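You operate a simulated robot arm through the tools that you are given. There is no shell and no other tool.

You run a simulated two-armed robot. Do the job below in one go: nothing can be reset, and whatever is moved stays where it is left.

TASK
Stack the yellow bump stop and two packers to the card's height and measure it.
Fine: on the pin plate, pushed in under the gauge; slide the gauge slider back up. Where these are worked on the way, their far stop is far enough and under half their travel is too little: pin plate.

Only the result counts: the job must be done as asked and must still hold three seconds after the hand-in. Knocking over, shifting, dropping, spilling or breaking anything else fails it.

THE ROBOT
Two 7-joint arms with two-finger grippers on one trunk that stands fixed in place. Base frame: the origin is at the foot of the trunk, x ahead of it, y to its left, z up. Readings come in mm, degrees, newtons and seconds.
The left shoulder is at [60, 123, 1020], the right one opposite. With the tool pointing down near the work surface each hand reaches from about 360 to 800 mm from the base axis, measured 20 degrees to its own side. Payload 1.47 kg a hand.
The tool frame of a hand sits at the grasp point between the pads (the TCP): z along the fingers, y along the line on which they close. The tips reach 16 mm beyond it. The gripper opens to 87 mm; its body begins 55 mm behind the TCP.
Orientation is that of the tool frame in the base frame, as a unit quaternion [x, y, z, w]. With the fingers straight down and closing along the base's y, the tool's x points along the base's -x, its y along +y and its z along -z.

THE INTERFACE
- The arms move only by the tool servo_tool. It takes "left_increments", "right_increments" or both (then of equal length, played together; a hand with none holds still); each is a list of rows, each an object (a shift or turn left out is 0, a gripper value left out holds the last) with "dp": the shift along the tool's x, y, z in mm, a list of three; "angular": the turn, a rotation vector about the tool's x, y, z in degrees, a list of three; "claw": the opening, from 0 (shut) to 1 (fully open). In form: [{"dp": [x, y, z], "angular": [wx, wy, wz], "claw": claw}, ...]. A call has 1 to 20 rows; each row is the pose to reach, as a shift and turn from the pose commanded when the call began, along the tool's axes at that moment. Rows are played at 5 a second. More than 50 mm and 8.6 degrees between two rows, or a gripper value outside its range, and nothing of the call is played. Where a pose cannot be reached the arm comes as near as it can. A force on the tool above 90 N (or 10 N above the force at the start of the call, whichever is more), or a blocked arm, ends the call early, and 0.2 s more pass. The fingers move at their own pace (about 153 mm/s each) and stop on an object; they squeeze with about 28 N. The grip force told is the motor's: it shows also when the fingers shut on nothing. Time passes only in rows, and 0.2 s behind the last, so rows that repeat a pose let the fingers close. The reply holds the time, the measured pose of the TCP, the force on the tool along the base axes, the opening and the grip force, in the units named above and with some noise, with the torque about the TCP (base axes, N m) and any sound that the robot's microphone picked up, and new pictures: "views" is both (left out), scene, wrist or none (wrist: the cameras of the hands that moved).
- Cameras (640 x 400 px; columns grow to the right, rows downward): "scene" is now at [87, 7.3, 1581.5]; the picture's right is [0.01, -1.00, 0.00], its down [-0.72, -0.01, -0.69] and it looks along [0.69, 0.01, -0.72] (base axes); focal length 277 px, centre (320, 200). "left" rides on the left gripper at [73, -12, -90] in its tool frame; the picture's right is [0.16, 0.99, 0.00], its down [-0.72, 0.12, -0.68] and it looks along [-0.67, 0.11, 0.73] (tool axes); focal length 247 px, centre (320, 200). "right" rides on the right gripper at [73, 12, -90] in its tool frame; the picture's right is [-0.16, 0.99, 0.00], its down [-0.72, -0.12, -0.68] and it looks along [-0.67, -0.11, 0.73] (tool axes); focal length 247 px, centre (320, 200). There is no depth. A picture from a camera that has moved, and an enlarged one, comes with that camera's place and axes in the base frame and with its lens. The place of the scene camera against the robot may be out by one fixed shift of up to 12 mm in any direction.
- move_column(by): moves the trunk up (or, below 0, down) by that many mm; the arms and the scene camera ride with it, the base frame stays. It gives what a move gives, with no picture.
- pan_tilt(pan, tilt): turns the head with the scene camera to pan (to the left, within 120 degrees either way) and tilt (down, from -29 to 69), counted from straight ahead of the robot. It gives what a move gives, and a new picture of the scene camera.
- zoom(camera, box): a new picture of the part [left, top, right, bottom] of that camera's present view, enlarged. No time passes.
- close_job(): hands the job in; it is judged then, once.

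Nothing tells you positions but the pictures and the camera data. Unless the task says otherwise, let go and move clear before handing in.

The tools are called after "Call:" as name(argument=value, ...) on one line, values as JSON. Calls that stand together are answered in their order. servo_tool: Moves the arms, as the interface text tells. Its arguments: {"type":"object","properties":{"left_increments":{"type":"array","items":{"type":"object","properties":{"dp":{"type":"array","items":{"type":"number"}},"angular":{"type":"array","items":{"type":"number"}},"claw":{"type":"number"}}}},"right_increments":{"type":"array","items":{"type":"object","properties":{"dp":{"type":"array","items":{"type":"number"}},"angular":{"type":"array","items":{"type":"number"}},"claw":{"type":"number"}}}},"views":{"type":"string","enum":["both","scene","wrist","none"]}},"required":[]} The other tools are called the same way: move_column (by) moves the trunk up or down; pan_tilt (pan, tilt) turns the head that bears the scene camera; zoom (camera, box) takes an enlarged picture of a part of a camera's view; close_job () hands the job in.

At the start:

```text
clock: 0.0
left_position: [405.2, 230.4, 1356.6]
left_tool_rot: [0.0, 1.0, 0.0, 0.0]
left_contact_force: [-0.7, -0.6, 0.5]
left_torque: [0.02, 0.03, 0.0]
left_opening: 86.7
left_finger_force: 0.1
right_position: [447.4, -125.2, 1306.2]
right_tool_rot: [0.0, 1.0, 0.0, 0.0]
right_contact_force: [-0.7, -0.1, -0.3]
right_torque: [0.01, -0.02, 0.03]
right_opening: 86.9
right_finger_force: 0.0
trunk travel left (down, up): [-175.0, 55.0]
head pan, tilt (commanded): [0.5, 46.2]
```

scene: 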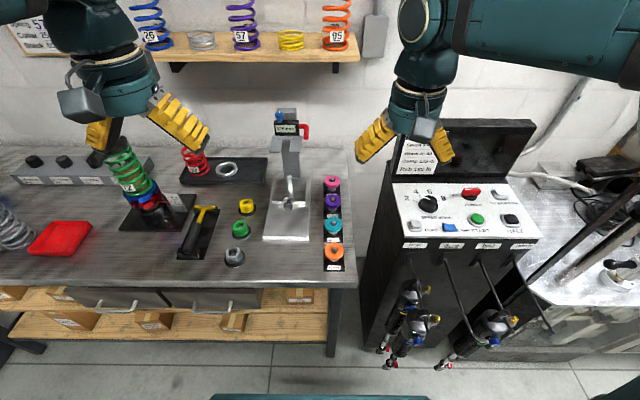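
right: 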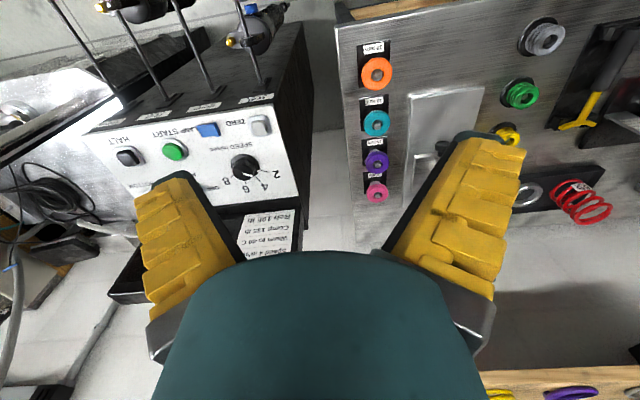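
left: 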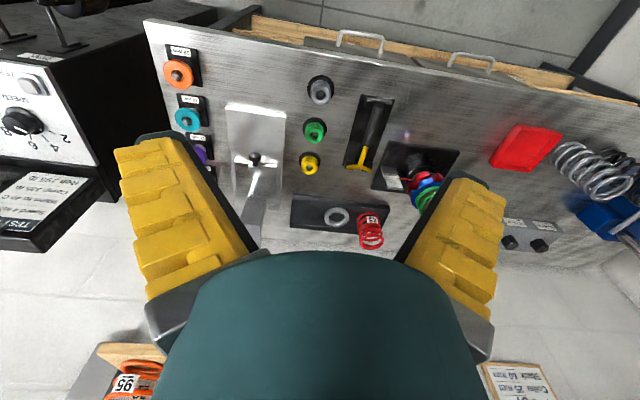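

I see a workbench with coloured bump stops (grey, green, yellow), four packers on pegs or pads (orange, teal, purple, pink), a gauge stand with a plate, and cards. I'll enlarge the pictures first to read the labels.

Call:
zoom(camera="scene", box=[220, 90, 380, 190])

Call:
zoom(camera="scene", box=[220, 170, 380, 280])

Call:
zoom(camera="scene", box=[0, 0, 120, 75])

Call:
zoom(camera="scene", box=[380, 110, 560, 250])

Call:
zoom(camera="left", box=[140, 30, 340, 240])

Call:
zoom(camera="right", box=[340, 20, 640, 220])

```text
4.00 times, centred on (300, 140) of scene
camera zoom: at [87.0, 7.3, 1581.5], right [0.01, -1.0, 0.0], down [-0.72, -0.01, -0.69], along [0.69, 0.01, -0.72], focal length 1109 px, centre (400, 440)
```

zoom: 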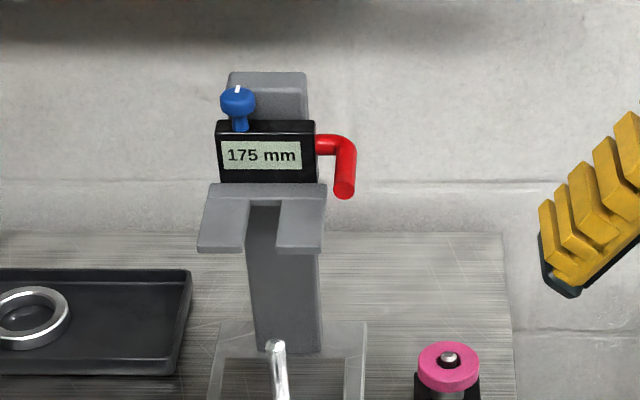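

```text
3.64 times, centred on (300, 225) of scene
camera zoom: at [87.0, 7.3, 1581.5], right [0.01, -1.0, 0.0], down [-0.72, -0.01, -0.69], along [0.69, 0.01, -0.72], focal length 1008 px, centre (393, 109)
```

zoom: 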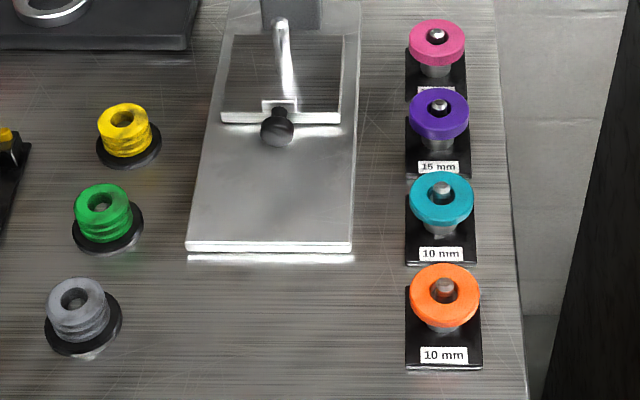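

```text
5.33 times, centred on (60, 38) of scene
camera zoom: at [87.0, 7.3, 1581.5], right [0.01, -1.0, 0.0], down [-0.72, -0.01, -0.69], along [0.69, 0.01, -0.72], focal length 1479 px, centre (1707, 1067)
```

zoom: 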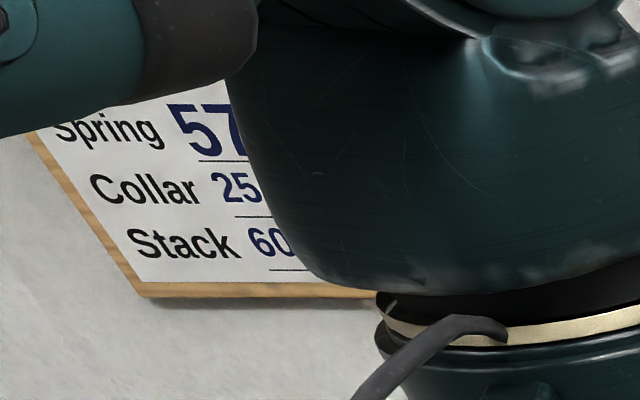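

```text
2.86 times, centred on (470, 180) of scene
camera zoom: at [87.0, 7.3, 1581.5], right [0.01, -1.0, 0.0], down [-0.72, -0.01, -0.69], along [0.69, 0.01, -0.72], focal length 792 px, centre (-109, 257)
```

zoom: 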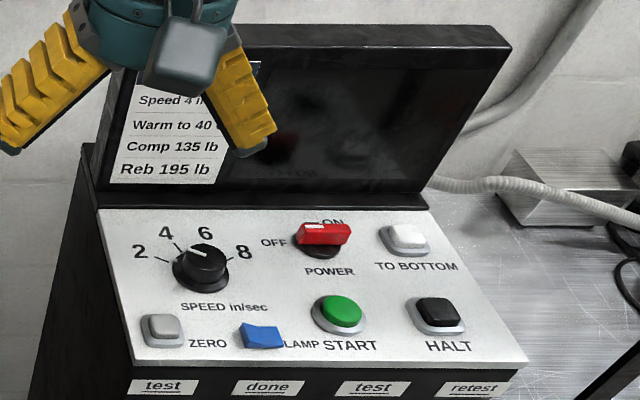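

```text
1.90 times, centred on (240, 135) of left
camera zoom: at [332.6, 217.0, 1446.5], right [-0.16, 0.99, 0.0], down [0.72, 0.12, 0.68], along [0.67, 0.11, -0.73], focal length 470 px, centre (472, 324)
```

zoom: 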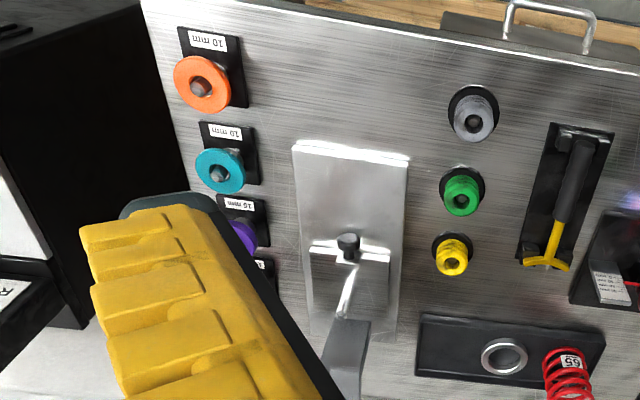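

```text
2.00 times, centred on (490, 120) of right
camera zoom: at [374.2, -114.7, 1395.5], right [0.16, 0.99, 0.0], down [0.72, -0.12, 0.68], along [0.67, -0.11, -0.73], focal length 494 px, centre (-20, 360)
```

zoom: 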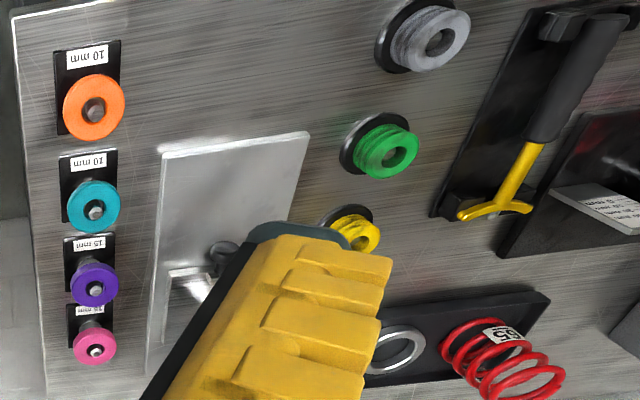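

The card on the wall is partly hidden by the left arm. I'll turn the head to read it and look over the rest of the bench.

Call:
pan_tilt(pan=35, tilt=30)

Call:
pan_tilt(pan=0, tilt=55)

```text
clock: 1.0
left_position: [402.8, 230.1, 1357.9]
left_tool_rot: [0.0, 1.0, 0.0, 0.0]
left_contact_force: [0.0, -0.1, -0.1]
left_torque: [-0.01, 0.04, -0.05]
left_opening: 87.1
left_finger_force: 0.2
right_position: [447.9, -125.9, 1306.6]
right_tool_rot: [0.0, 1.0, 0.0, -0.001]
right_contact_force: [-0.3, 0.2, 0.3]
right_torque: [0.0, 0.03, -0.03]
right_opening: 86.9
right_finger_force: 0.0
trunk travel left (down, up): [-175.0, 55.0]
head pan, tilt (commanded): [35.0, 30.0]
camera scene: at [80.7, 58.4, 1605.7], right [0.57, -0.82, 0.0], down [-0.41, -0.29, -0.87], along [0.71, 0.5, -0.5], focal length 277 px, centre (320, 200)
```

scene: 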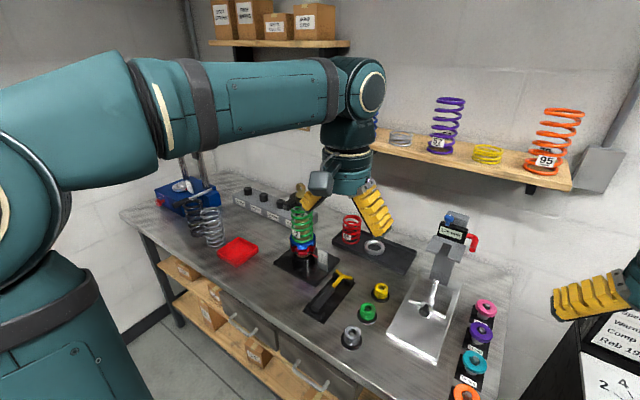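

```text
clock: 2.0
left_position: [404.6, 229.7, 1357.0]
left_tool_rot: [0.0, 1.0, 0.0, 0.001]
left_contact_force: [-0.1, -0.1, 0.7]
left_torque: [0.02, -0.02, -0.02]
left_opening: 87.2
left_finger_force: 0.0
right_position: [447.9, -125.6, 1306.7]
right_tool_rot: [0.0, 1.0, 0.0, 0.0]
right_contact_force: [0.3, 0.4, 0.5]
right_torque: [0.0, -0.01, 0.02]
right_opening: 86.8
right_finger_force: 0.1
trunk travel left (down, up): [-175.0, 55.0]
head pan, tilt (commanded): [0.0, 55.0]
camera scene: at [78.7, 6.7, 1569.8], right [0.0, -1.0, 0.0], down [-0.82, 0.0, -0.57], along [0.57, 0.0, -0.82], focal length 277 px, centre (320, 200)
```

scene: 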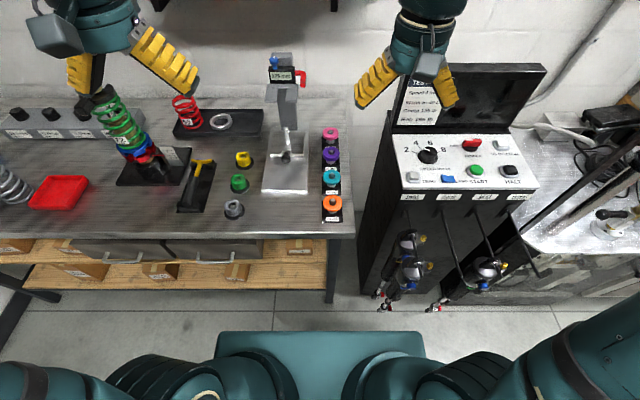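

Call:
zoom(camera="left", box=[470, 350, 570, 400])

Call:
zoom(camera="scene", box=[180, 100, 380, 225])

Call:
zoom(camera="left", box=[340, 120, 480, 240])

```text
6.40 times, centred on (520, 375) of left
camera zoom: at [332.6, 217.0, 1446.5], right [-0.16, 0.99, 0.0], down [0.72, 0.12, 0.68], along [0.67, 0.11, -0.73], focal length 1581 px, centre (-960, -920)
```

zoom: 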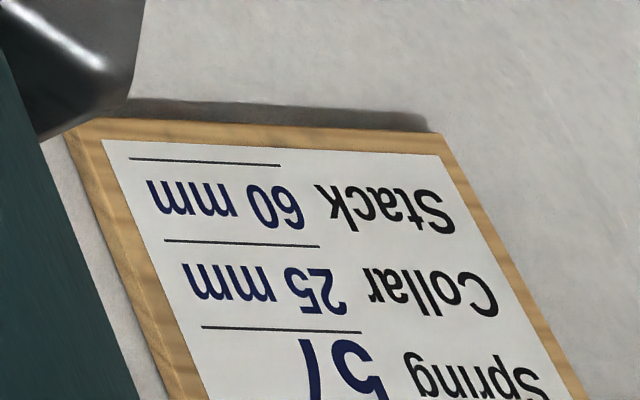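

```text
3.20 times, centred on (280, 162) of scene
camera zoom: at [78.7, 6.7, 1569.8], right [0.0, -1.0, 0.0], down [-0.82, 0.0, -0.57], along [0.57, 0.0, -0.82], focal length 887 px, centre (448, 320)
```

zoom: 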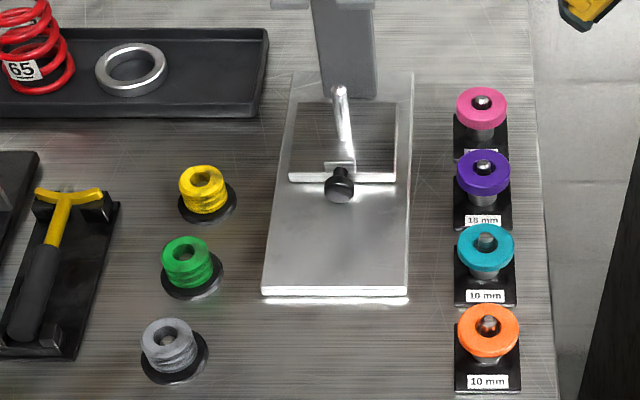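

```text
3.33 times, centred on (410, 180) of left
camera zoom: at [332.6, 217.0, 1446.5], right [-0.16, 0.99, 0.0], down [0.72, 0.12, 0.68], along [0.67, 0.11, -0.73], focal length 823 px, centre (20, 267)
```

zoom: 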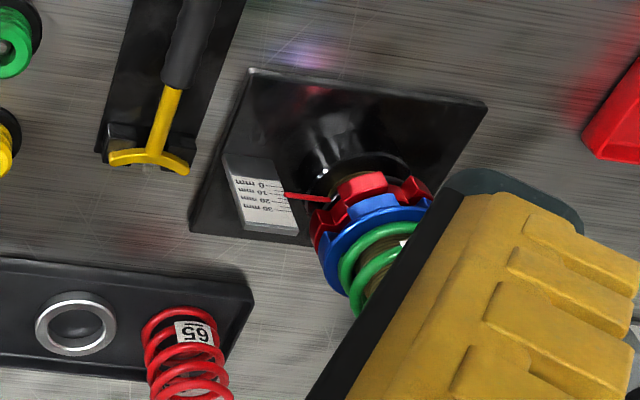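

The card says: spring 57, collar 25 mm, stack 60 mm. Now I'll read the packer labels and study the gauge in detail.

Call:
zoom(camera="scene", box=[315, 120, 350, 142])

Call:
zoom(camera="scene", box=[315, 142, 350, 164])

Call:
zoom(camera="scene", box=[315, 165, 350, 187])

Call:
zoom(camera="scene", box=[225, 145, 265, 220])

Call:
zoom(camera="scene", box=[255, 120, 320, 200])

Call:
zoom(camera="scene", box=[260, 45, 310, 95])

```text
16.00 times, centred on (332, 131) of scene
camera zoom: at [78.7, 6.7, 1569.8], right [0.0, -1.0, 0.0], down [-0.82, 0.0, -0.57], along [0.57, 0.0, -0.82], focal length 4436 px, centre (120, 1304)
```

zoom: 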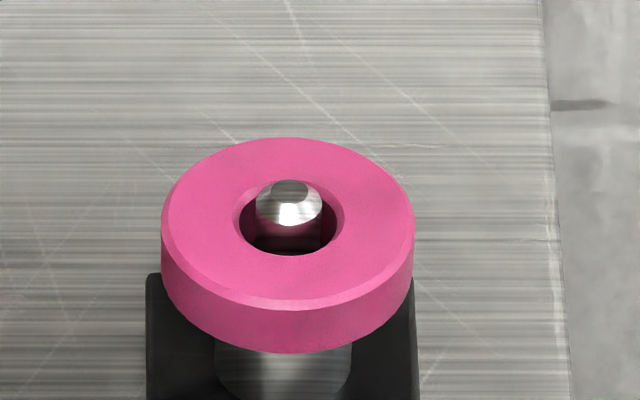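

```text
16.00 times, centred on (332, 153) of scene
camera zoom: at [78.7, 6.7, 1569.8], right [0.0, -1.0, 0.0], down [-0.82, 0.0, -0.57], along [0.57, 0.0, -0.82], focal length 4436 px, centre (120, 952)
```

zoom: 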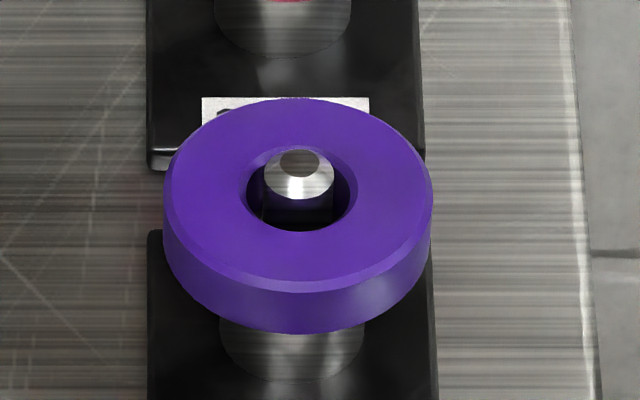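

```text
16.00 times, centred on (332, 176) of scene
camera zoom: at [78.7, 6.7, 1569.8], right [0.0, -1.0, 0.0], down [-0.82, 0.0, -0.57], along [0.57, 0.0, -0.82], focal length 4436 px, centre (120, 584)
```

zoom: 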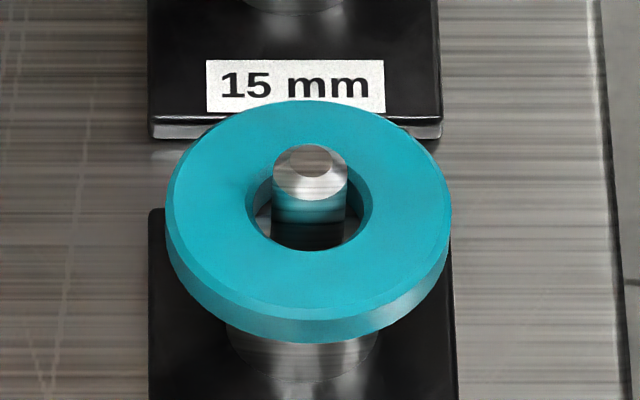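

```text
5.33 times, centred on (245, 182) of scene
camera zoom: at [78.7, 6.7, 1569.8], right [0.0, -1.0, 0.0], down [-0.82, 0.0, -0.57], along [0.57, 0.0, -0.82], focal length 1479 px, centre (720, 293)
```

zoom: 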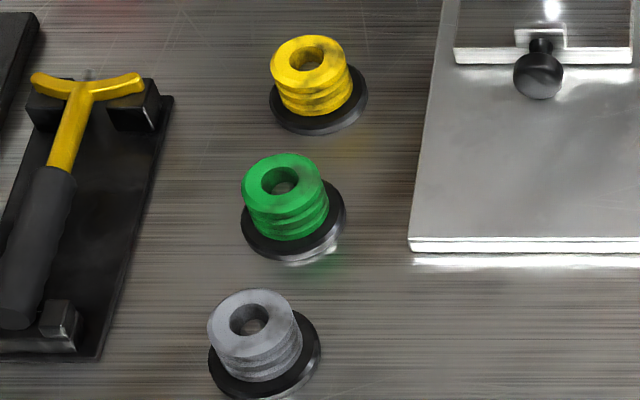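

```text
5.00 times, centred on (288, 160) of scene
camera zoom: at [78.7, 6.7, 1569.8], right [0.0, -1.0, 0.0], down [-0.82, 0.0, -0.57], along [0.57, 0.0, -0.82], focal length 1386 px, centre (482, 400)
```

zoom: 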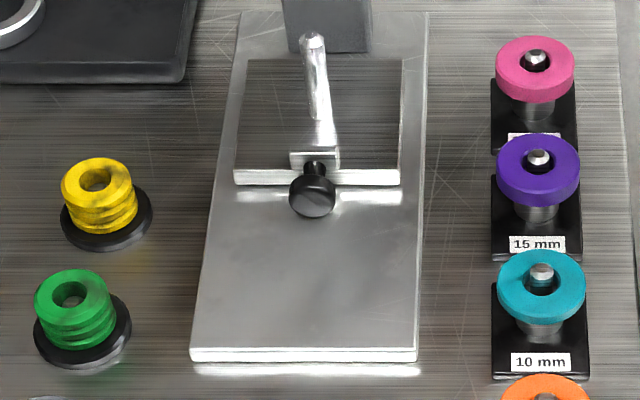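

```text
8.00 times, centred on (285, 70) of scene
camera zoom: at [78.7, 6.7, 1569.8], right [0.0, -1.0, 0.0], down [-0.82, 0.0, -0.57], along [0.57, 0.0, -0.82], focal length 2218 px, centre (600, 1240)
```

zoom: 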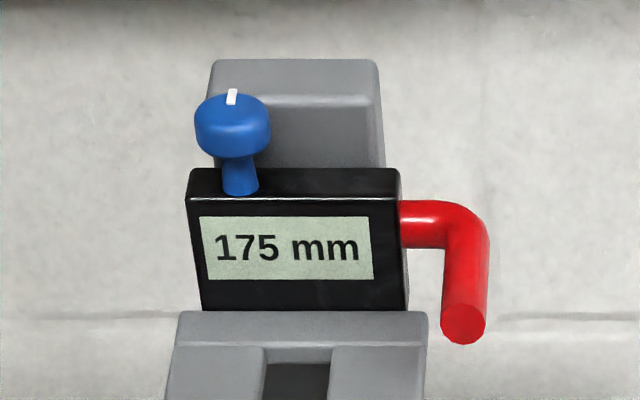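

Call:
zoom(camera="right", box=[355, 120, 405, 210])

Call:
zoom(camera="right", box=[355, 35, 405, 125])

Call:
zoom(camera="left", box=[215, 90, 305, 250])

Call:
zoom(camera="left", box=[290, 65, 345, 185])

```text
4.44 times, centred on (380, 165) of right
camera zoom: at [374.2, -114.6, 1395.5], right [0.16, 0.99, 0.0], down [0.72, -0.12, 0.68], along [0.67, -0.11, -0.73], focal length 1098 px, centre (53, 356)
```

zoom: 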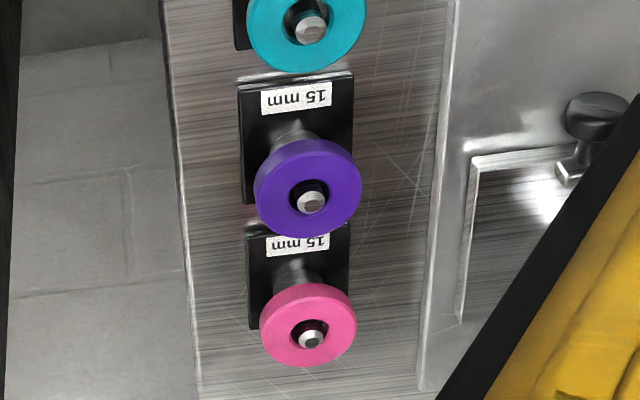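

```text
4.44 times, centred on (380, 80) of right
camera zoom: at [374.2, -114.6, 1395.5], right [0.16, 0.99, 0.0], down [0.72, -0.12, 0.68], along [0.67, -0.11, -0.73], focal length 1098 px, centre (53, 733)
```

zoom: 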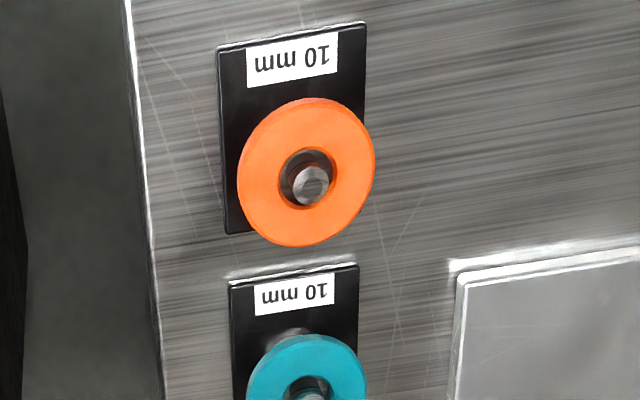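

```text
2.50 times, centred on (260, 170) of left
camera zoom: at [332.6, 217.0, 1446.5], right [-0.16, 0.99, 0.0], down [0.72, 0.12, 0.68], along [0.67, 0.11, -0.73], focal length 617 px, centre (470, 275)
```

zoom: 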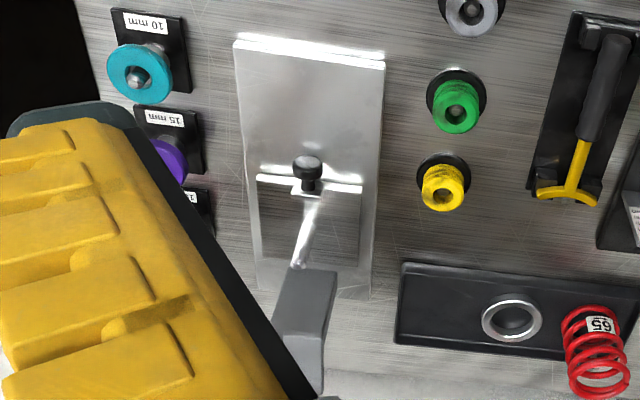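

```text
3.33 times, centred on (318, 125) of left
camera zoom: at [332.6, 217.0, 1446.5], right [-0.16, 0.99, 0.0], down [0.72, 0.12, 0.68], along [0.67, 0.11, -0.73], focal length 823 px, centre (328, 450)
```

zoom: 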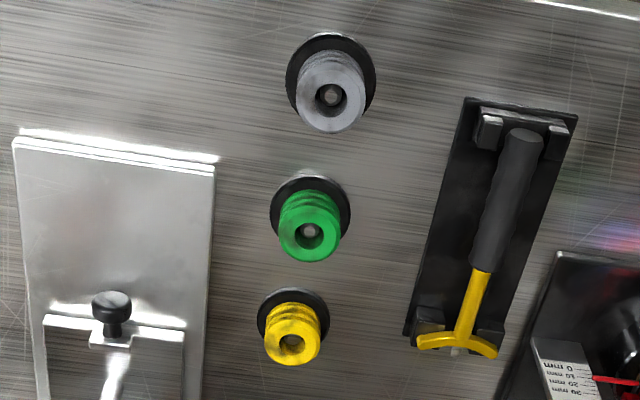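

The labels read orange 10, teal 10, purple 15 and pink 15 mm, and the card wants 60 mm. I'll bring the left hand down closer to the yellow stop and gauge for better views.

Call:
servo_tool(left_increments=[{"dp": [-26, -5, 34]}, {"dp": [-52, -10, 68]}, {"dp": [-78, -15, 102]}, {"dp": [-100, -20, 136]}, {"dp": [-110, -25, 170]}, {"dp": [-115, -30, 190]}, {"dp": [-115, -30, 190]}], views="both")

```text
clock: 3.6
left_position: [521.1, 198.5, 1169.2]
left_tool_rot: [0.0, 1.0, 0.001, -0.001]
left_contact_force: [0.2, 0.4, 0.3]
left_torque: [0.02, -0.04, 0.02]
left_opening: 87.1
left_finger_force: 0.0
right_position: [447.4, -126.7, 1306.2]
right_tool_rot: [0.0, 1.0, 0.0, 0.0]
right_contact_force: [-0.9, -0.3, -0.4]
right_torque: [-0.03, -0.03, 0.0]
right_opening: 86.9
right_finger_force: 0.1
trunk travel left (down, up): [-175.0, 55.0]
head pan, tilt (commanded): [0.0, 55.0]
camera scene: at [78.3, 6.7, 1569.8], right [0.0, -1.0, 0.0], down [-0.82, 0.0, -0.57], along [0.57, 0.0, -0.82], focal length 277 px, centre (320, 200)
camera left: at [448.6, 185.4, 1258.1], right [-0.16, 0.99, 0.0], down [0.72, 0.12, 0.68], along [0.67, 0.11, -0.73], focal length 247 px, centre (320, 200)
```

scene: 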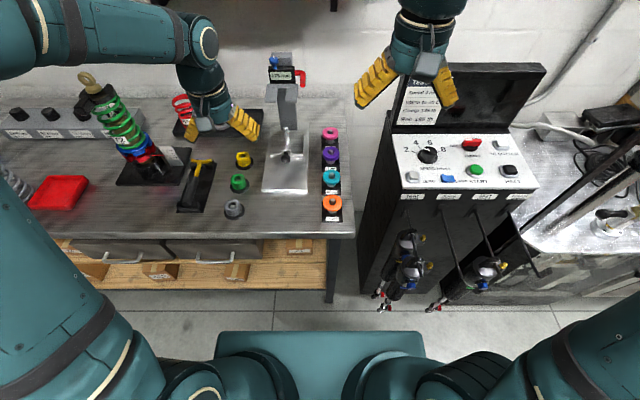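
left: 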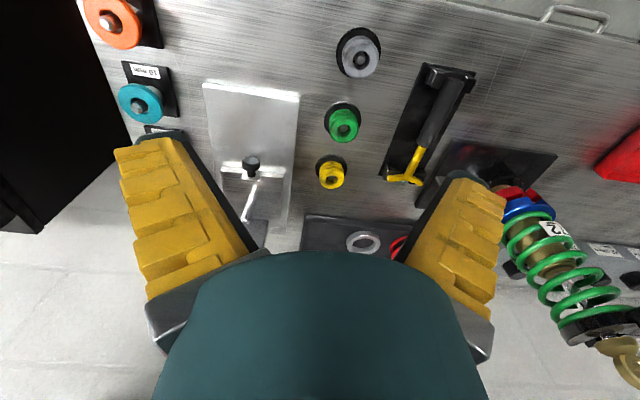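

Call:
zoom(camera="left", box=[200, 75, 300, 225])

Call:
zoom(camera="left", box=[300, 140, 370, 200])

Call:
zoom(camera="left", box=[80, 0, 210, 140])

```text
2.67 times, centred on (250, 150) of left
camera zoom: at [448.6, 185.4, 1258.1], right [-0.16, 0.99, 0.0], down [0.72, 0.12, 0.68], along [0.67, 0.11, -0.73], focal length 659 px, centre (507, 333)
```

zoom: 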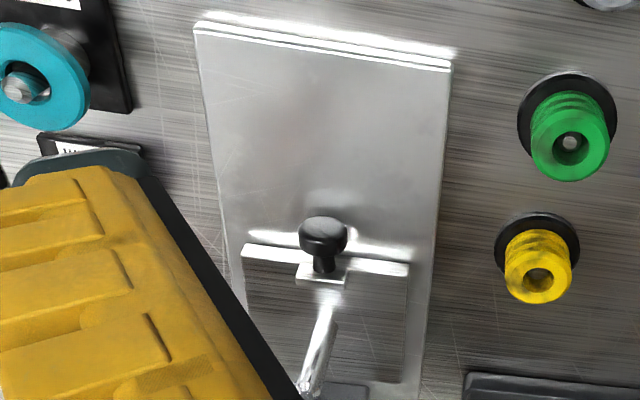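

```text
6.67 times, centred on (335, 170) of left
camera zoom: at [448.6, 185.4, 1258.1], right [-0.16, 0.99, 0.0], down [0.72, 0.12, 0.68], along [0.67, 0.11, -0.73], focal length 1646 px, centre (220, 400)
```

zoom: 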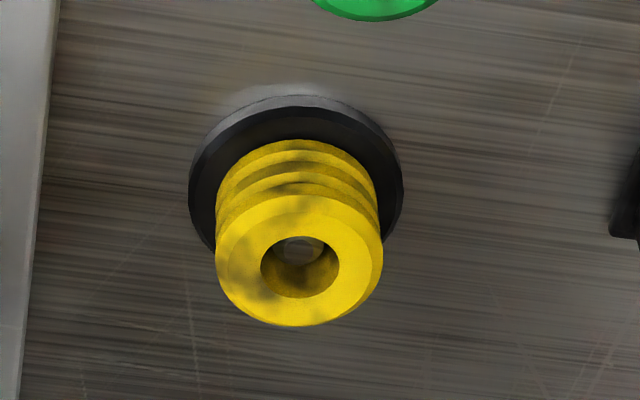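

```text
2.86 times, centred on (145, 70) of left
camera zoom: at [448.6, 185.4, 1258.1], right [-0.16, 0.99, 0.0], down [0.72, 0.12, 0.68], along [0.67, 0.11, -0.73], focal length 706 px, centre (820, 571)
```

zoom: 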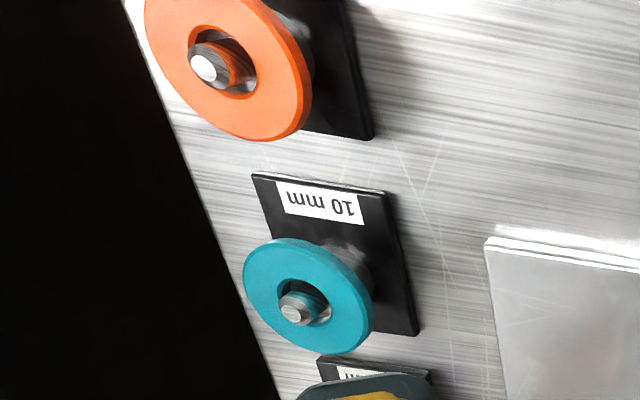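

Call:
servo_tool(left_increments=[{"dp": [0, -33, 0]}, {"dp": [0, -66, 0]}, {"dp": [0, -98, 0]}, {"dp": [0, -98, 0]}], views="wrist")

Call:
zoom(camera="left", box=[280, 80, 440, 220])

Call:
zoom(camera="left", box=[150, 60, 310, 200])

```text
clock: 4.6
left_position: [519.6, 101.8, 1170.1]
left_tool_rot: [0.0, 1.0, 0.0, 0.0]
left_contact_force: [0.1, -0.6, 0.0]
left_torque: [-0.04, 0.0, 0.04]
left_opening: 86.9
left_finger_force: 0.1
right_position: [447.3, -124.7, 1307.3]
right_tool_rot: [0.0, 1.0, 0.0, 0.0]
right_contact_force: [0.4, -0.5, 0.4]
right_torque: [-0.04, -0.03, -0.01]
right_opening: 86.9
right_finger_force: 0.0
trunk travel left (down, up): [-175.0, 55.0]
head pan, tilt (commanded): [0.0, 55.0]
camera left: at [448.0, 88.4, 1259.0], right [-0.16, 0.99, 0.0], down [0.72, 0.12, 0.68], along [0.67, 0.11, -0.73], focal length 247 px, centre (320, 200)
```

left: 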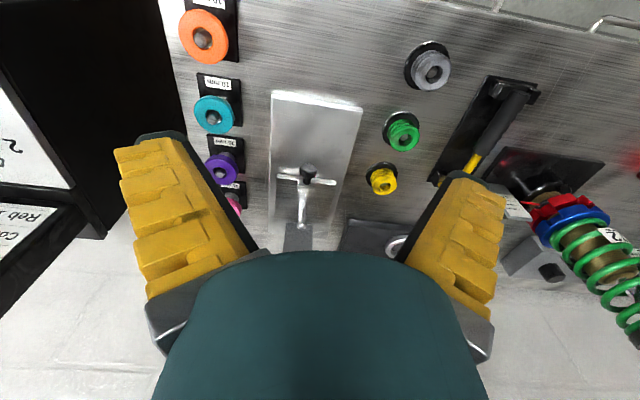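

```text
2.86 times, centred on (360, 150) of left
camera zoom: at [448.0, 88.4, 1259.0], right [-0.16, 0.99, 0.0], down [0.72, 0.12, 0.68], along [0.67, 0.11, -0.73], focal length 706 px, centre (206, 343)
```

zoom: 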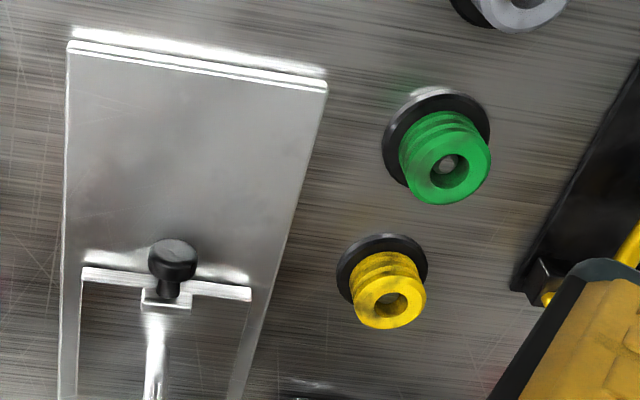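

```text
2.86 times, centred on (230, 130) of left
camera zoom: at [448.0, 88.4, 1259.0], right [-0.16, 0.99, 0.0], down [0.72, 0.12, 0.68], along [0.67, 0.11, -0.73], focal length 706 px, centre (577, 400)
```

zoom: 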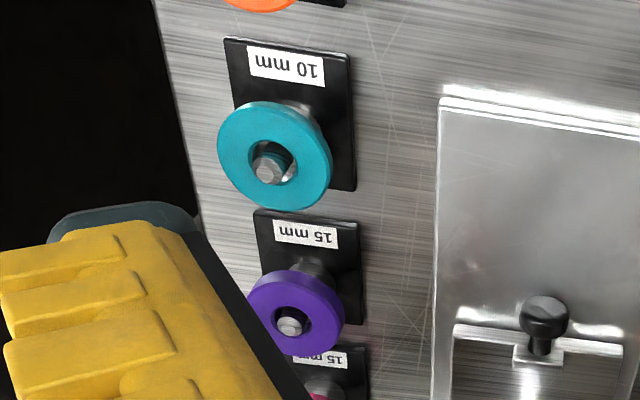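

The stereo views put the yellow stop's top at about (712, 250, 915), the black pull knob at (701, 109, 910), the base plate top at z ≈ 888 and the pin plate top at z ≈ 900. I'll bring the left hand over the knob and check it there.

Call:
servo_tool(left_increments=[{"dp": [-36, 2, 32]}, {"dp": [-72, 4, 64]}, {"dp": [-108, 6, 96]}, {"dp": [-140, 7, 128]}, {"dp": [-165, 7, 160]}, {"dp": [-165, 7, 170]}, {"dp": [-165, 7, 170]}], views="both")

Call:
zoom(camera="left", box=[220, 60, 420, 250])

```text
clock: 6.2
left_position: [684.9, 108.7, 997.3]
left_tool_rot: [0.001, 1.0, 0.0, 0.0]
left_contact_force: [-0.8, -0.4, -0.1]
left_torque: [0.01, -0.02, 0.03]
left_opening: 87.1
left_finger_force: 0.3
right_position: [448.6, -125.4, 1306.5]
right_tool_rot: [0.0, 1.0, 0.0, 0.0]
right_contact_force: [0.8, 0.3, 0.0]
right_torque: [-0.01, 0.01, 0.0]
right_opening: 86.7
right_finger_force: 0.0
trunk travel left (down, up): [-175.0, 55.0]
head pan, tilt (commanded): [0.0, 55.0]
camera scene: at [79.2, 6.6, 1569.7], right [0.0, -1.0, 0.0], down [-0.82, 0.0, -0.57], along [0.57, 0.0, -0.82], focal length 277 px, centre (320, 200)
camera left: at [613.0, 95.8, 1085.9], right [-0.16, 0.99, 0.0], down [0.72, 0.12, 0.68], along [0.67, 0.11, -0.73], focal length 247 px, centre (320, 200)
```

scene: 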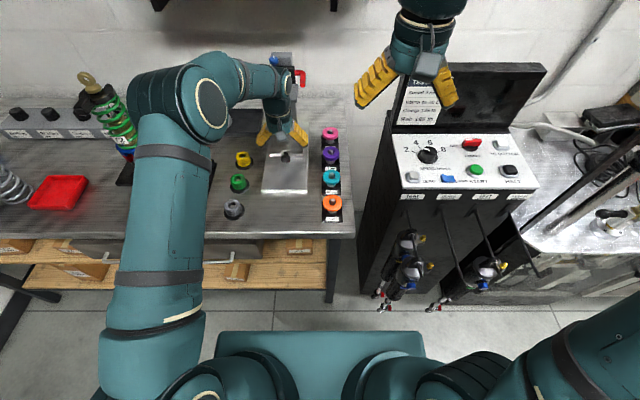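
left: 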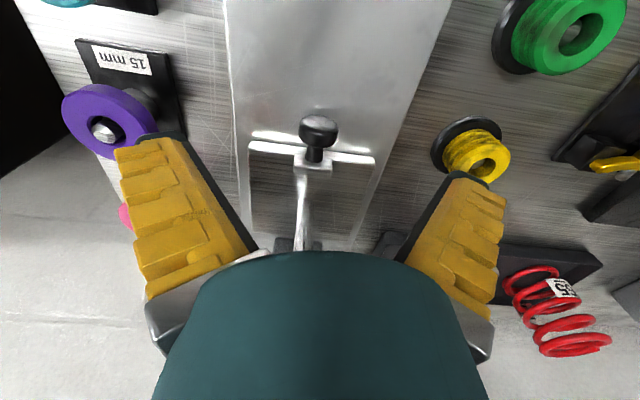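

```text
2.11 times, centred on (320, 155) of left
camera zoom: at [613.0, 95.8, 1085.9], right [-0.16, 0.99, 0.0], down [0.72, 0.12, 0.68], along [0.67, 0.11, -0.73], focal length 520 px, centre (320, 295)
```

zoom: 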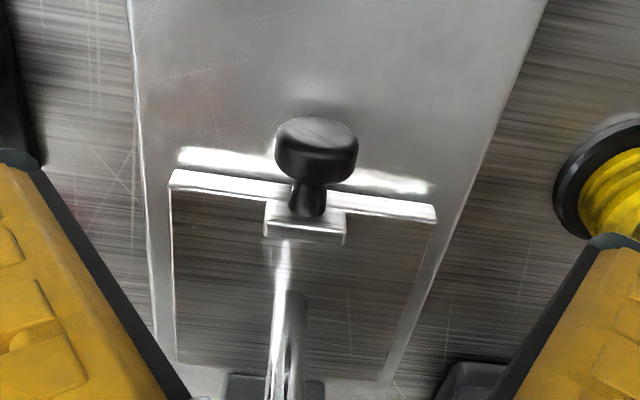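

The knob is a mushroom head with a horizontal stem in front of the pin plate, centred near (706, 110, 905). I'll go down over it and grip it.

Call:
servo_tool(left_increments=[{"dp": [-10, 1, 20], "claw": 0.65}, {"dp": [-18, 1, 45], "claw": 0.65}, {"dp": [-18, 1, 70], "claw": 0.65}, {"dp": [-18, 1, 84], "claw": 0.65}, {"dp": [-18, 1, 84], "claw": 0.65}], views="wrist")

Call:
zoom(camera="left", box=[240, 100, 400, 250])

```text
clock: 7.4
left_position: [699.7, 109.6, 912.3]
left_tool_rot: [0.0, 1.0, 0.001, 0.0]
left_contact_force: [0.1, 0.1, -0.6]
left_torque: [0.01, -0.01, -0.02]
left_opening: 61.3
left_finger_force: 4.1
right_position: [448.5, -125.0, 1307.0]
right_tool_rot: [0.0, 1.0, 0.0, 0.0]
right_contact_force: [-0.1, -0.6, -0.5]
right_torque: [0.01, 0.02, 0.02]
right_opening: 86.9
right_finger_force: 0.0
trunk travel left (down, up): [-175.0, 55.0]
head pan, tilt (commanded): [0.0, 55.0]
camera left: at [628.5, 96.3, 1001.4], right [-0.16, 0.99, 0.0], down [0.72, 0.12, 0.68], along [0.67, 0.11, -0.73], focal length 247 px, centre (320, 200)
```

left: 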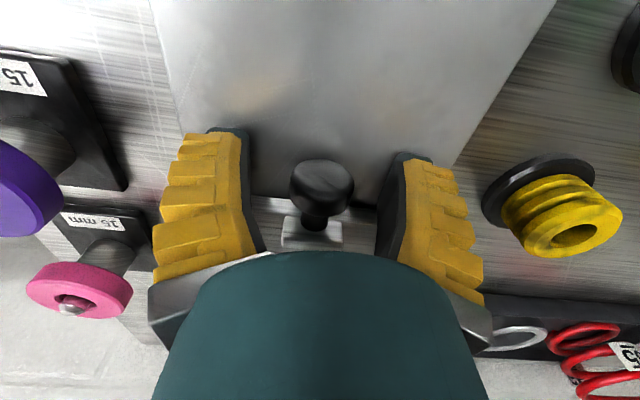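

```text
2.67 times, centred on (320, 175) of left
camera zoom: at [628.5, 96.3, 1001.4], right [-0.16, 0.99, 0.0], down [0.72, 0.12, 0.68], along [0.67, 0.11, -0.73], focal length 659 px, centre (320, 267)
```

zoom: 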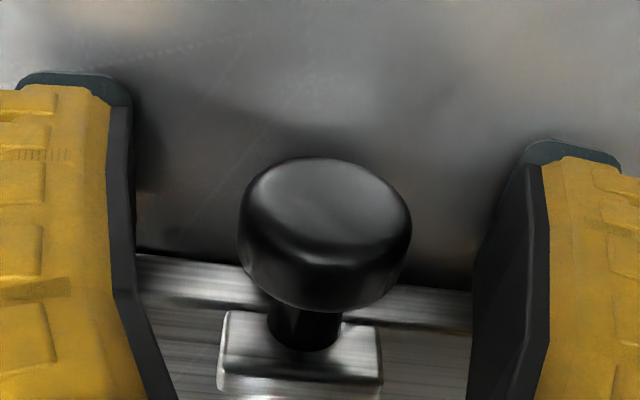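

Call:
servo_tool(left_increments=[{"dp": [-7, 0, 1], "claw": 0.65}, {"dp": [-7, 0, 1], "claw": 0.2}, {"dp": [-7, 0, 1], "claw": 0.0}, {"dp": [-7, 0, 1], "claw": 0.0}], views="wrist")

```text
clock: 8.4
left_position: [706.5, 110.1, 912.0]
left_tool_rot: [0.0, 1.0, 0.0, -0.001]
left_contact_force: [0.7, 1.8, -1.0]
left_torque: [0.04, 0.28, -0.02]
left_opening: 24.1
left_finger_force: 29.4
right_position: [446.9, -123.4, 1306.3]
right_tool_rot: [0.0, 1.0, 0.0, 0.0]
right_contact_force: [0.0, 0.2, -0.4]
right_torque: [-0.01, -0.01, 0.01]
right_opening: 87.1
right_finger_force: 0.1
trunk travel left (down, up): [-175.0, 55.0]
head pan, tilt (commanded): [0.0, 55.0]
camera left: at [635.2, 97.1, 1000.9], right [-0.16, 0.99, 0.0], down [0.72, 0.12, 0.68], along [0.67, 0.11, -0.73], focal length 247 px, centre (320, 200)
```

left: 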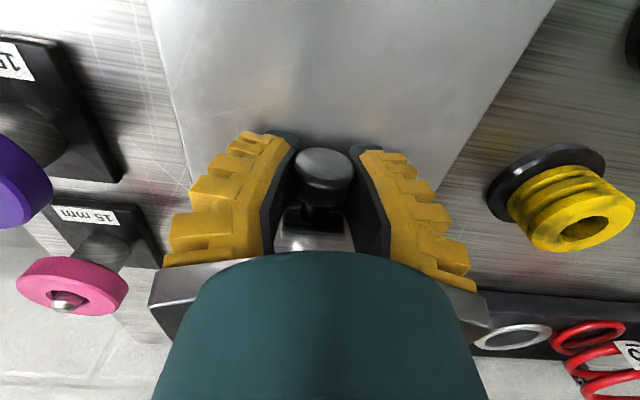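

The knob is gripped at 24 mm. I'll pull it toward the robot to find the plate's travel.

Call:
servo_tool(left_increments=[{"dp": [10, 0, 0], "claw": 0}, {"dp": [20, 0, 0], "claw": 0}, {"dp": [30, 0, 0], "claw": 0}, {"dp": [40, 0, 0], "claw": 0}, {"dp": [50, 0, 0], "claw": 0}, {"dp": [60, 0, 0], "claw": 0}], views="both")

```text
clock: 9.8
left_position: [648.6, 109.9, 912.6]
left_tool_rot: [0.001, 1.0, -0.001, -0.002]
left_contact_force: [-1.7, -5.5, -12.3]
left_torque: [-0.02, 0.51, 0.06]
left_opening: 22.6
left_finger_force: 30.0
right_position: [449.2, -126.1, 1307.1]
right_tool_rot: [-0.001, 1.0, -0.001, 0.0]
right_contact_force: [0.0, 0.5, -0.1]
right_torque: [0.01, 0.03, -0.04]
right_opening: 87.2
right_finger_force: 0.0
trunk travel left (down, up): [-175.0, 55.0]
head pan, tilt (commanded): [0.0, 55.0]
camera scene: at [79.9, 6.1, 1569.6], right [0.0, -1.0, 0.0], down [-0.82, 0.0, -0.57], along [0.57, 0.0, -0.82], focal length 277 px, centre (320, 200)
camera left: at [577.5, 97.1, 1001.8], right [-0.16, 0.99, 0.0], down [0.73, 0.11, 0.68], along [0.67, 0.11, -0.74], focal length 247 px, centre (320, 200)
```

scene: 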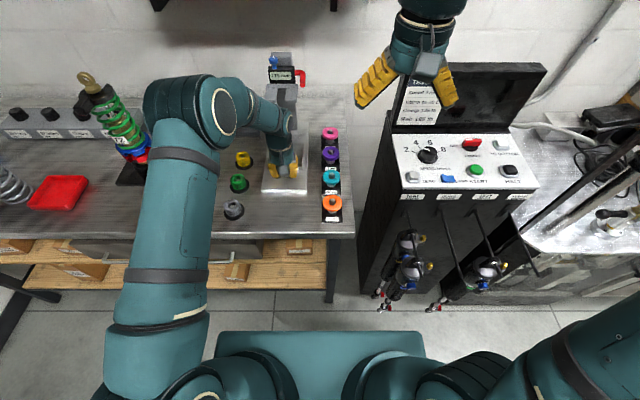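
left: 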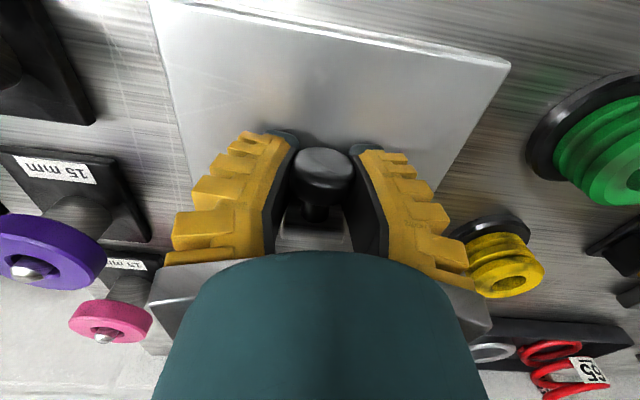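

The plate came with it, so it had been in. I'll keep pulling to its outer stop.

Call:
servo_tool(left_increments=[{"dp": [10, 0, 0], "claw": 0}, {"dp": [20, 0, 0], "claw": 0}, {"dp": [30, 0, 0], "claw": 0}, {"dp": [40, 0, 0], "claw": 0}, {"dp": [50, 0, 0], "claw": 0}, {"dp": [60, 0, 0], "claw": 0}], views="both")

```text
clock: 11.2
left_position: [590.6, 109.6, 912.4]
left_tool_rot: [0.0, 1.0, 0.0, 0.001]
left_contact_force: [-0.4, 4.1, 0.7]
left_torque: [-0.01, -0.38, -0.06]
left_opening: 22.3
left_finger_force: 30.1
right_position: [446.2, -124.3, 1307.1]
right_tool_rot: [0.0, 1.0, 0.0, 0.0]
right_contact_force: [-0.6, 1.1, -0.1]
right_torque: [-0.02, 0.0, 0.01]
right_opening: 86.9
right_finger_force: 0.2
trunk travel left (down, up): [-175.0, 55.0]
head pan, tilt (commanded): [0.0, 55.0]
camera scene: at [78.5, 7.1, 1569.9], right [0.0, -1.0, 0.0], down [-0.82, 0.0, -0.57], along [0.57, 0.0, -0.82], focal length 277 px, centre (320, 200)
camera left: at [519.3, 96.9, 1001.3], right [-0.16, 0.99, 0.0], down [0.72, 0.12, 0.68], along [0.67, 0.11, -0.73], focal length 247 px, centre (320, 200)
```

scene: 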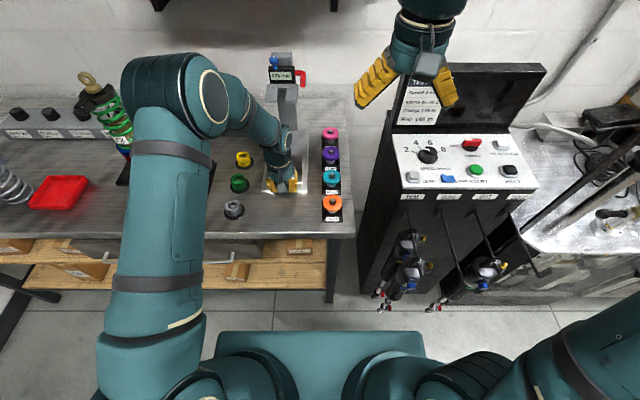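
left: 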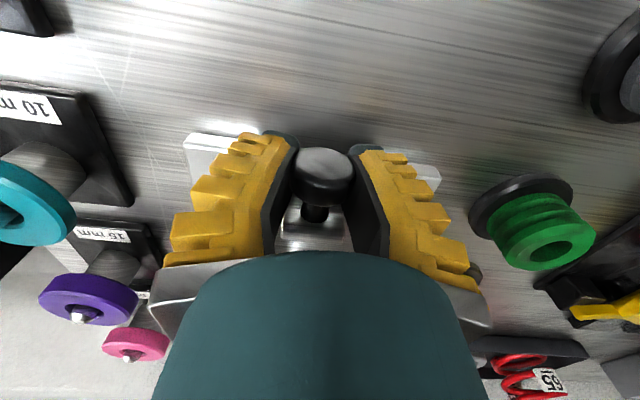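

Call:
servo_tool(left_increments=[{"dp": [6, 0, 0], "claw": 0}, {"dp": [12, 0, 0], "claw": 0}, {"dp": [18, 0, 0], "claw": 0}, {"dp": [24, 0, 0], "claw": 0}, {"dp": [30, 0, 0], "claw": 0}], views="wrist")

```text
clock: 12.4
left_position: [570.9, 110.8, 911.6]
left_tool_rot: [0.001, 1.0, -0.002, 0.009]
left_contact_force: [58.2, 6.2, -5.8]
left_torque: [0.2, 0.15, -0.86]
left_opening: 19.7
left_finger_force: 29.7
right_position: [453.8, -124.6, 1304.4]
right_tool_rot: [0.0, 1.0, 0.0, -0.002]
right_contact_force: [-1.1, -0.8, 0.2]
right_torque: [0.04, 0.0, 0.01]
right_opening: 87.0
right_finger_force: 0.0
trunk travel left (down, up): [-175.0, 55.0]
head pan, tilt (commanded): [0.0, 55.0]
camera left: at [497.3, 97.3, 999.2], right [-0.16, 0.99, -0.01], down [0.71, 0.12, 0.69], along [0.68, 0.1, -0.72], focal length 247 px, centre (320, 200)
```

left: 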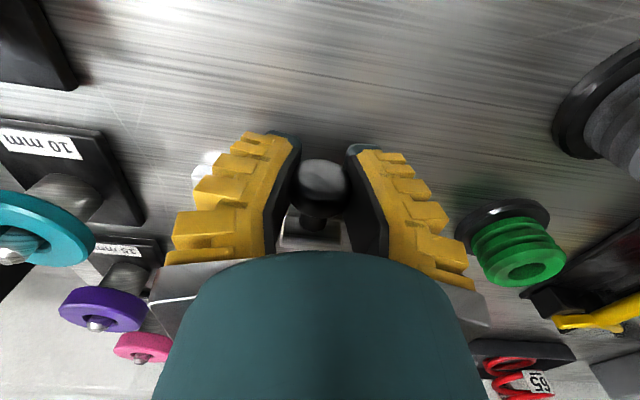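

The outer stop is reached at 58 N. I'll back off to ease the pull, open and rise to see where the pin now stands.

Call:
servo_tool(left_increments=[{"dp": [-8, 0, 0], "claw": 0}, {"dp": [-14, 0, 0], "claw": 0}, {"dp": [-14, 0, 0], "claw": 0.5}, {"dp": [-14, 0, 0], "claw": 0.7}], views="none")

Call:
servo_tool(left_increments=[{"dp": [0, 0, -40]}, {"dp": [0, 0, -85]}, {"dp": [10, 30, -120]}, {"dp": [20, 70, -150]}, {"dp": [20, 70, -150]}], views="both")

```text
clock: 13.4
left_position: [572.2, 108.1, 911.0]
left_tool_rot: [0.0, 1.0, 0.0, -0.001]
left_contact_force: [-0.8, 0.2, 0.2]
left_torque: [0.0, 0.01, 0.0]
left_opening: 65.0
left_finger_force: 3.2
right_position: [447.9, -125.8, 1307.8]
right_tool_rot: [0.0, 1.0, 0.0, 0.0]
right_contact_force: [0.1, -0.5, 0.2]
right_torque: [-0.02, -0.03, -0.02]
right_opening: 87.1
right_finger_force: 0.0
trunk travel left (down, up): [-175.0, 55.0]
head pan, tilt (commanded): [0.0, 55.0]
```

```text
refused: row 4 steps farther than a row can; nothing moved
```

Call:
servo_tool(left_increments=[{"dp": [0, 0, -40]}, {"dp": [0, 0, -85]}, {"dp": [0, 20, -125]}, {"dp": [5, 50, -160]}, {"dp": [10, 80, -190]}, {"dp": [10, 80, -190]}], views="both")

Call:
zoom(camera="left", box=[180, 60, 380, 220])

Call:
zoom(camera="scene", box=[225, 100, 345, 220])

```text
clock: 14.8
left_position: [562.5, 192.0, 1103.0]
left_tool_rot: [0.001, 1.0, 0.0, -0.001]
left_contact_force: [0.7, -0.7, -0.4]
left_torque: [0.02, 0.03, 0.02]
left_opening: 65.4
left_finger_force: 2.8
right_position: [448.7, -125.9, 1306.5]
right_tool_rot: [0.0, 1.0, 0.001, 0.0]
right_contact_force: [0.1, -0.6, 0.2]
right_torque: [0.02, -0.02, 0.02]
right_opening: 87.1
right_finger_force: 0.1
trunk travel left (down, up): [-175.0, 55.0]
head pan, tilt (commanded): [0.0, 55.0]
camera scene: at [79.4, 5.7, 1569.7], right [0.0, -1.0, 0.0], down [-0.82, 0.0, -0.57], along [0.57, 0.0, -0.82], focal length 277 px, centre (320, 200)
camera left: at [491.5, 179.0, 1192.2], right [-0.16, 0.99, 0.0], down [0.72, 0.11, 0.68], along [0.67, 0.11, -0.73], focal length 247 px, centre (320, 200)
```

scene: 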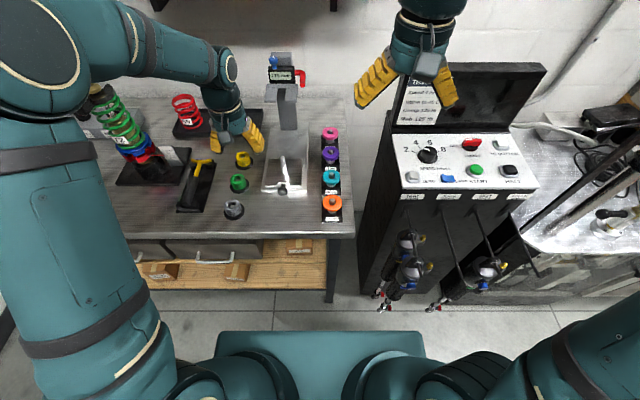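
left: 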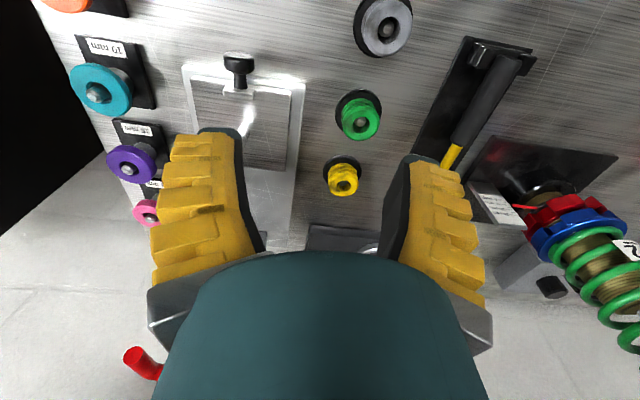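

```text
2.50 times, centred on (280, 140) of left
camera zoom: at [491.5, 179.0, 1192.2], right [-0.16, 0.99, 0.0], down [0.72, 0.11, 0.68], along [0.67, 0.11, -0.73], focal length 617 px, centre (420, 350)
```

zoom: 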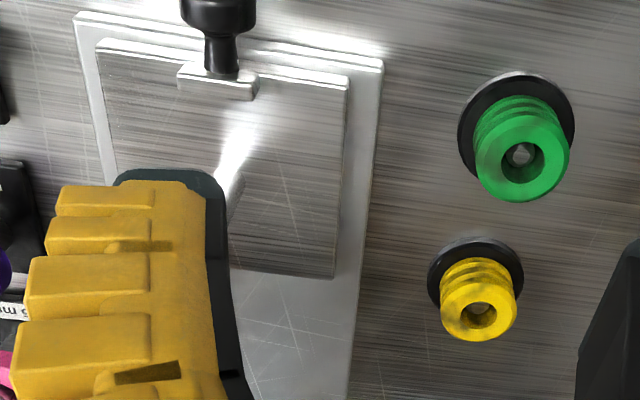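

```text
3.33 times, centred on (285, 160) of scene
camera zoom: at [79.4, 5.7, 1569.7], right [0.0, -1.0, 0.0], down [-0.82, 0.0, -0.57], along [0.57, 0.0, -0.82], focal length 924 px, centre (437, 333)
```

zoom: 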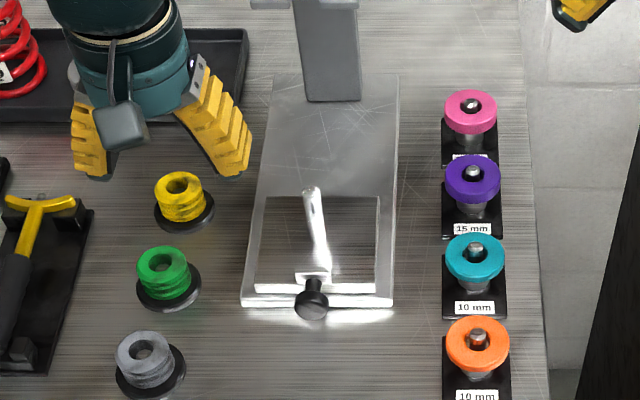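

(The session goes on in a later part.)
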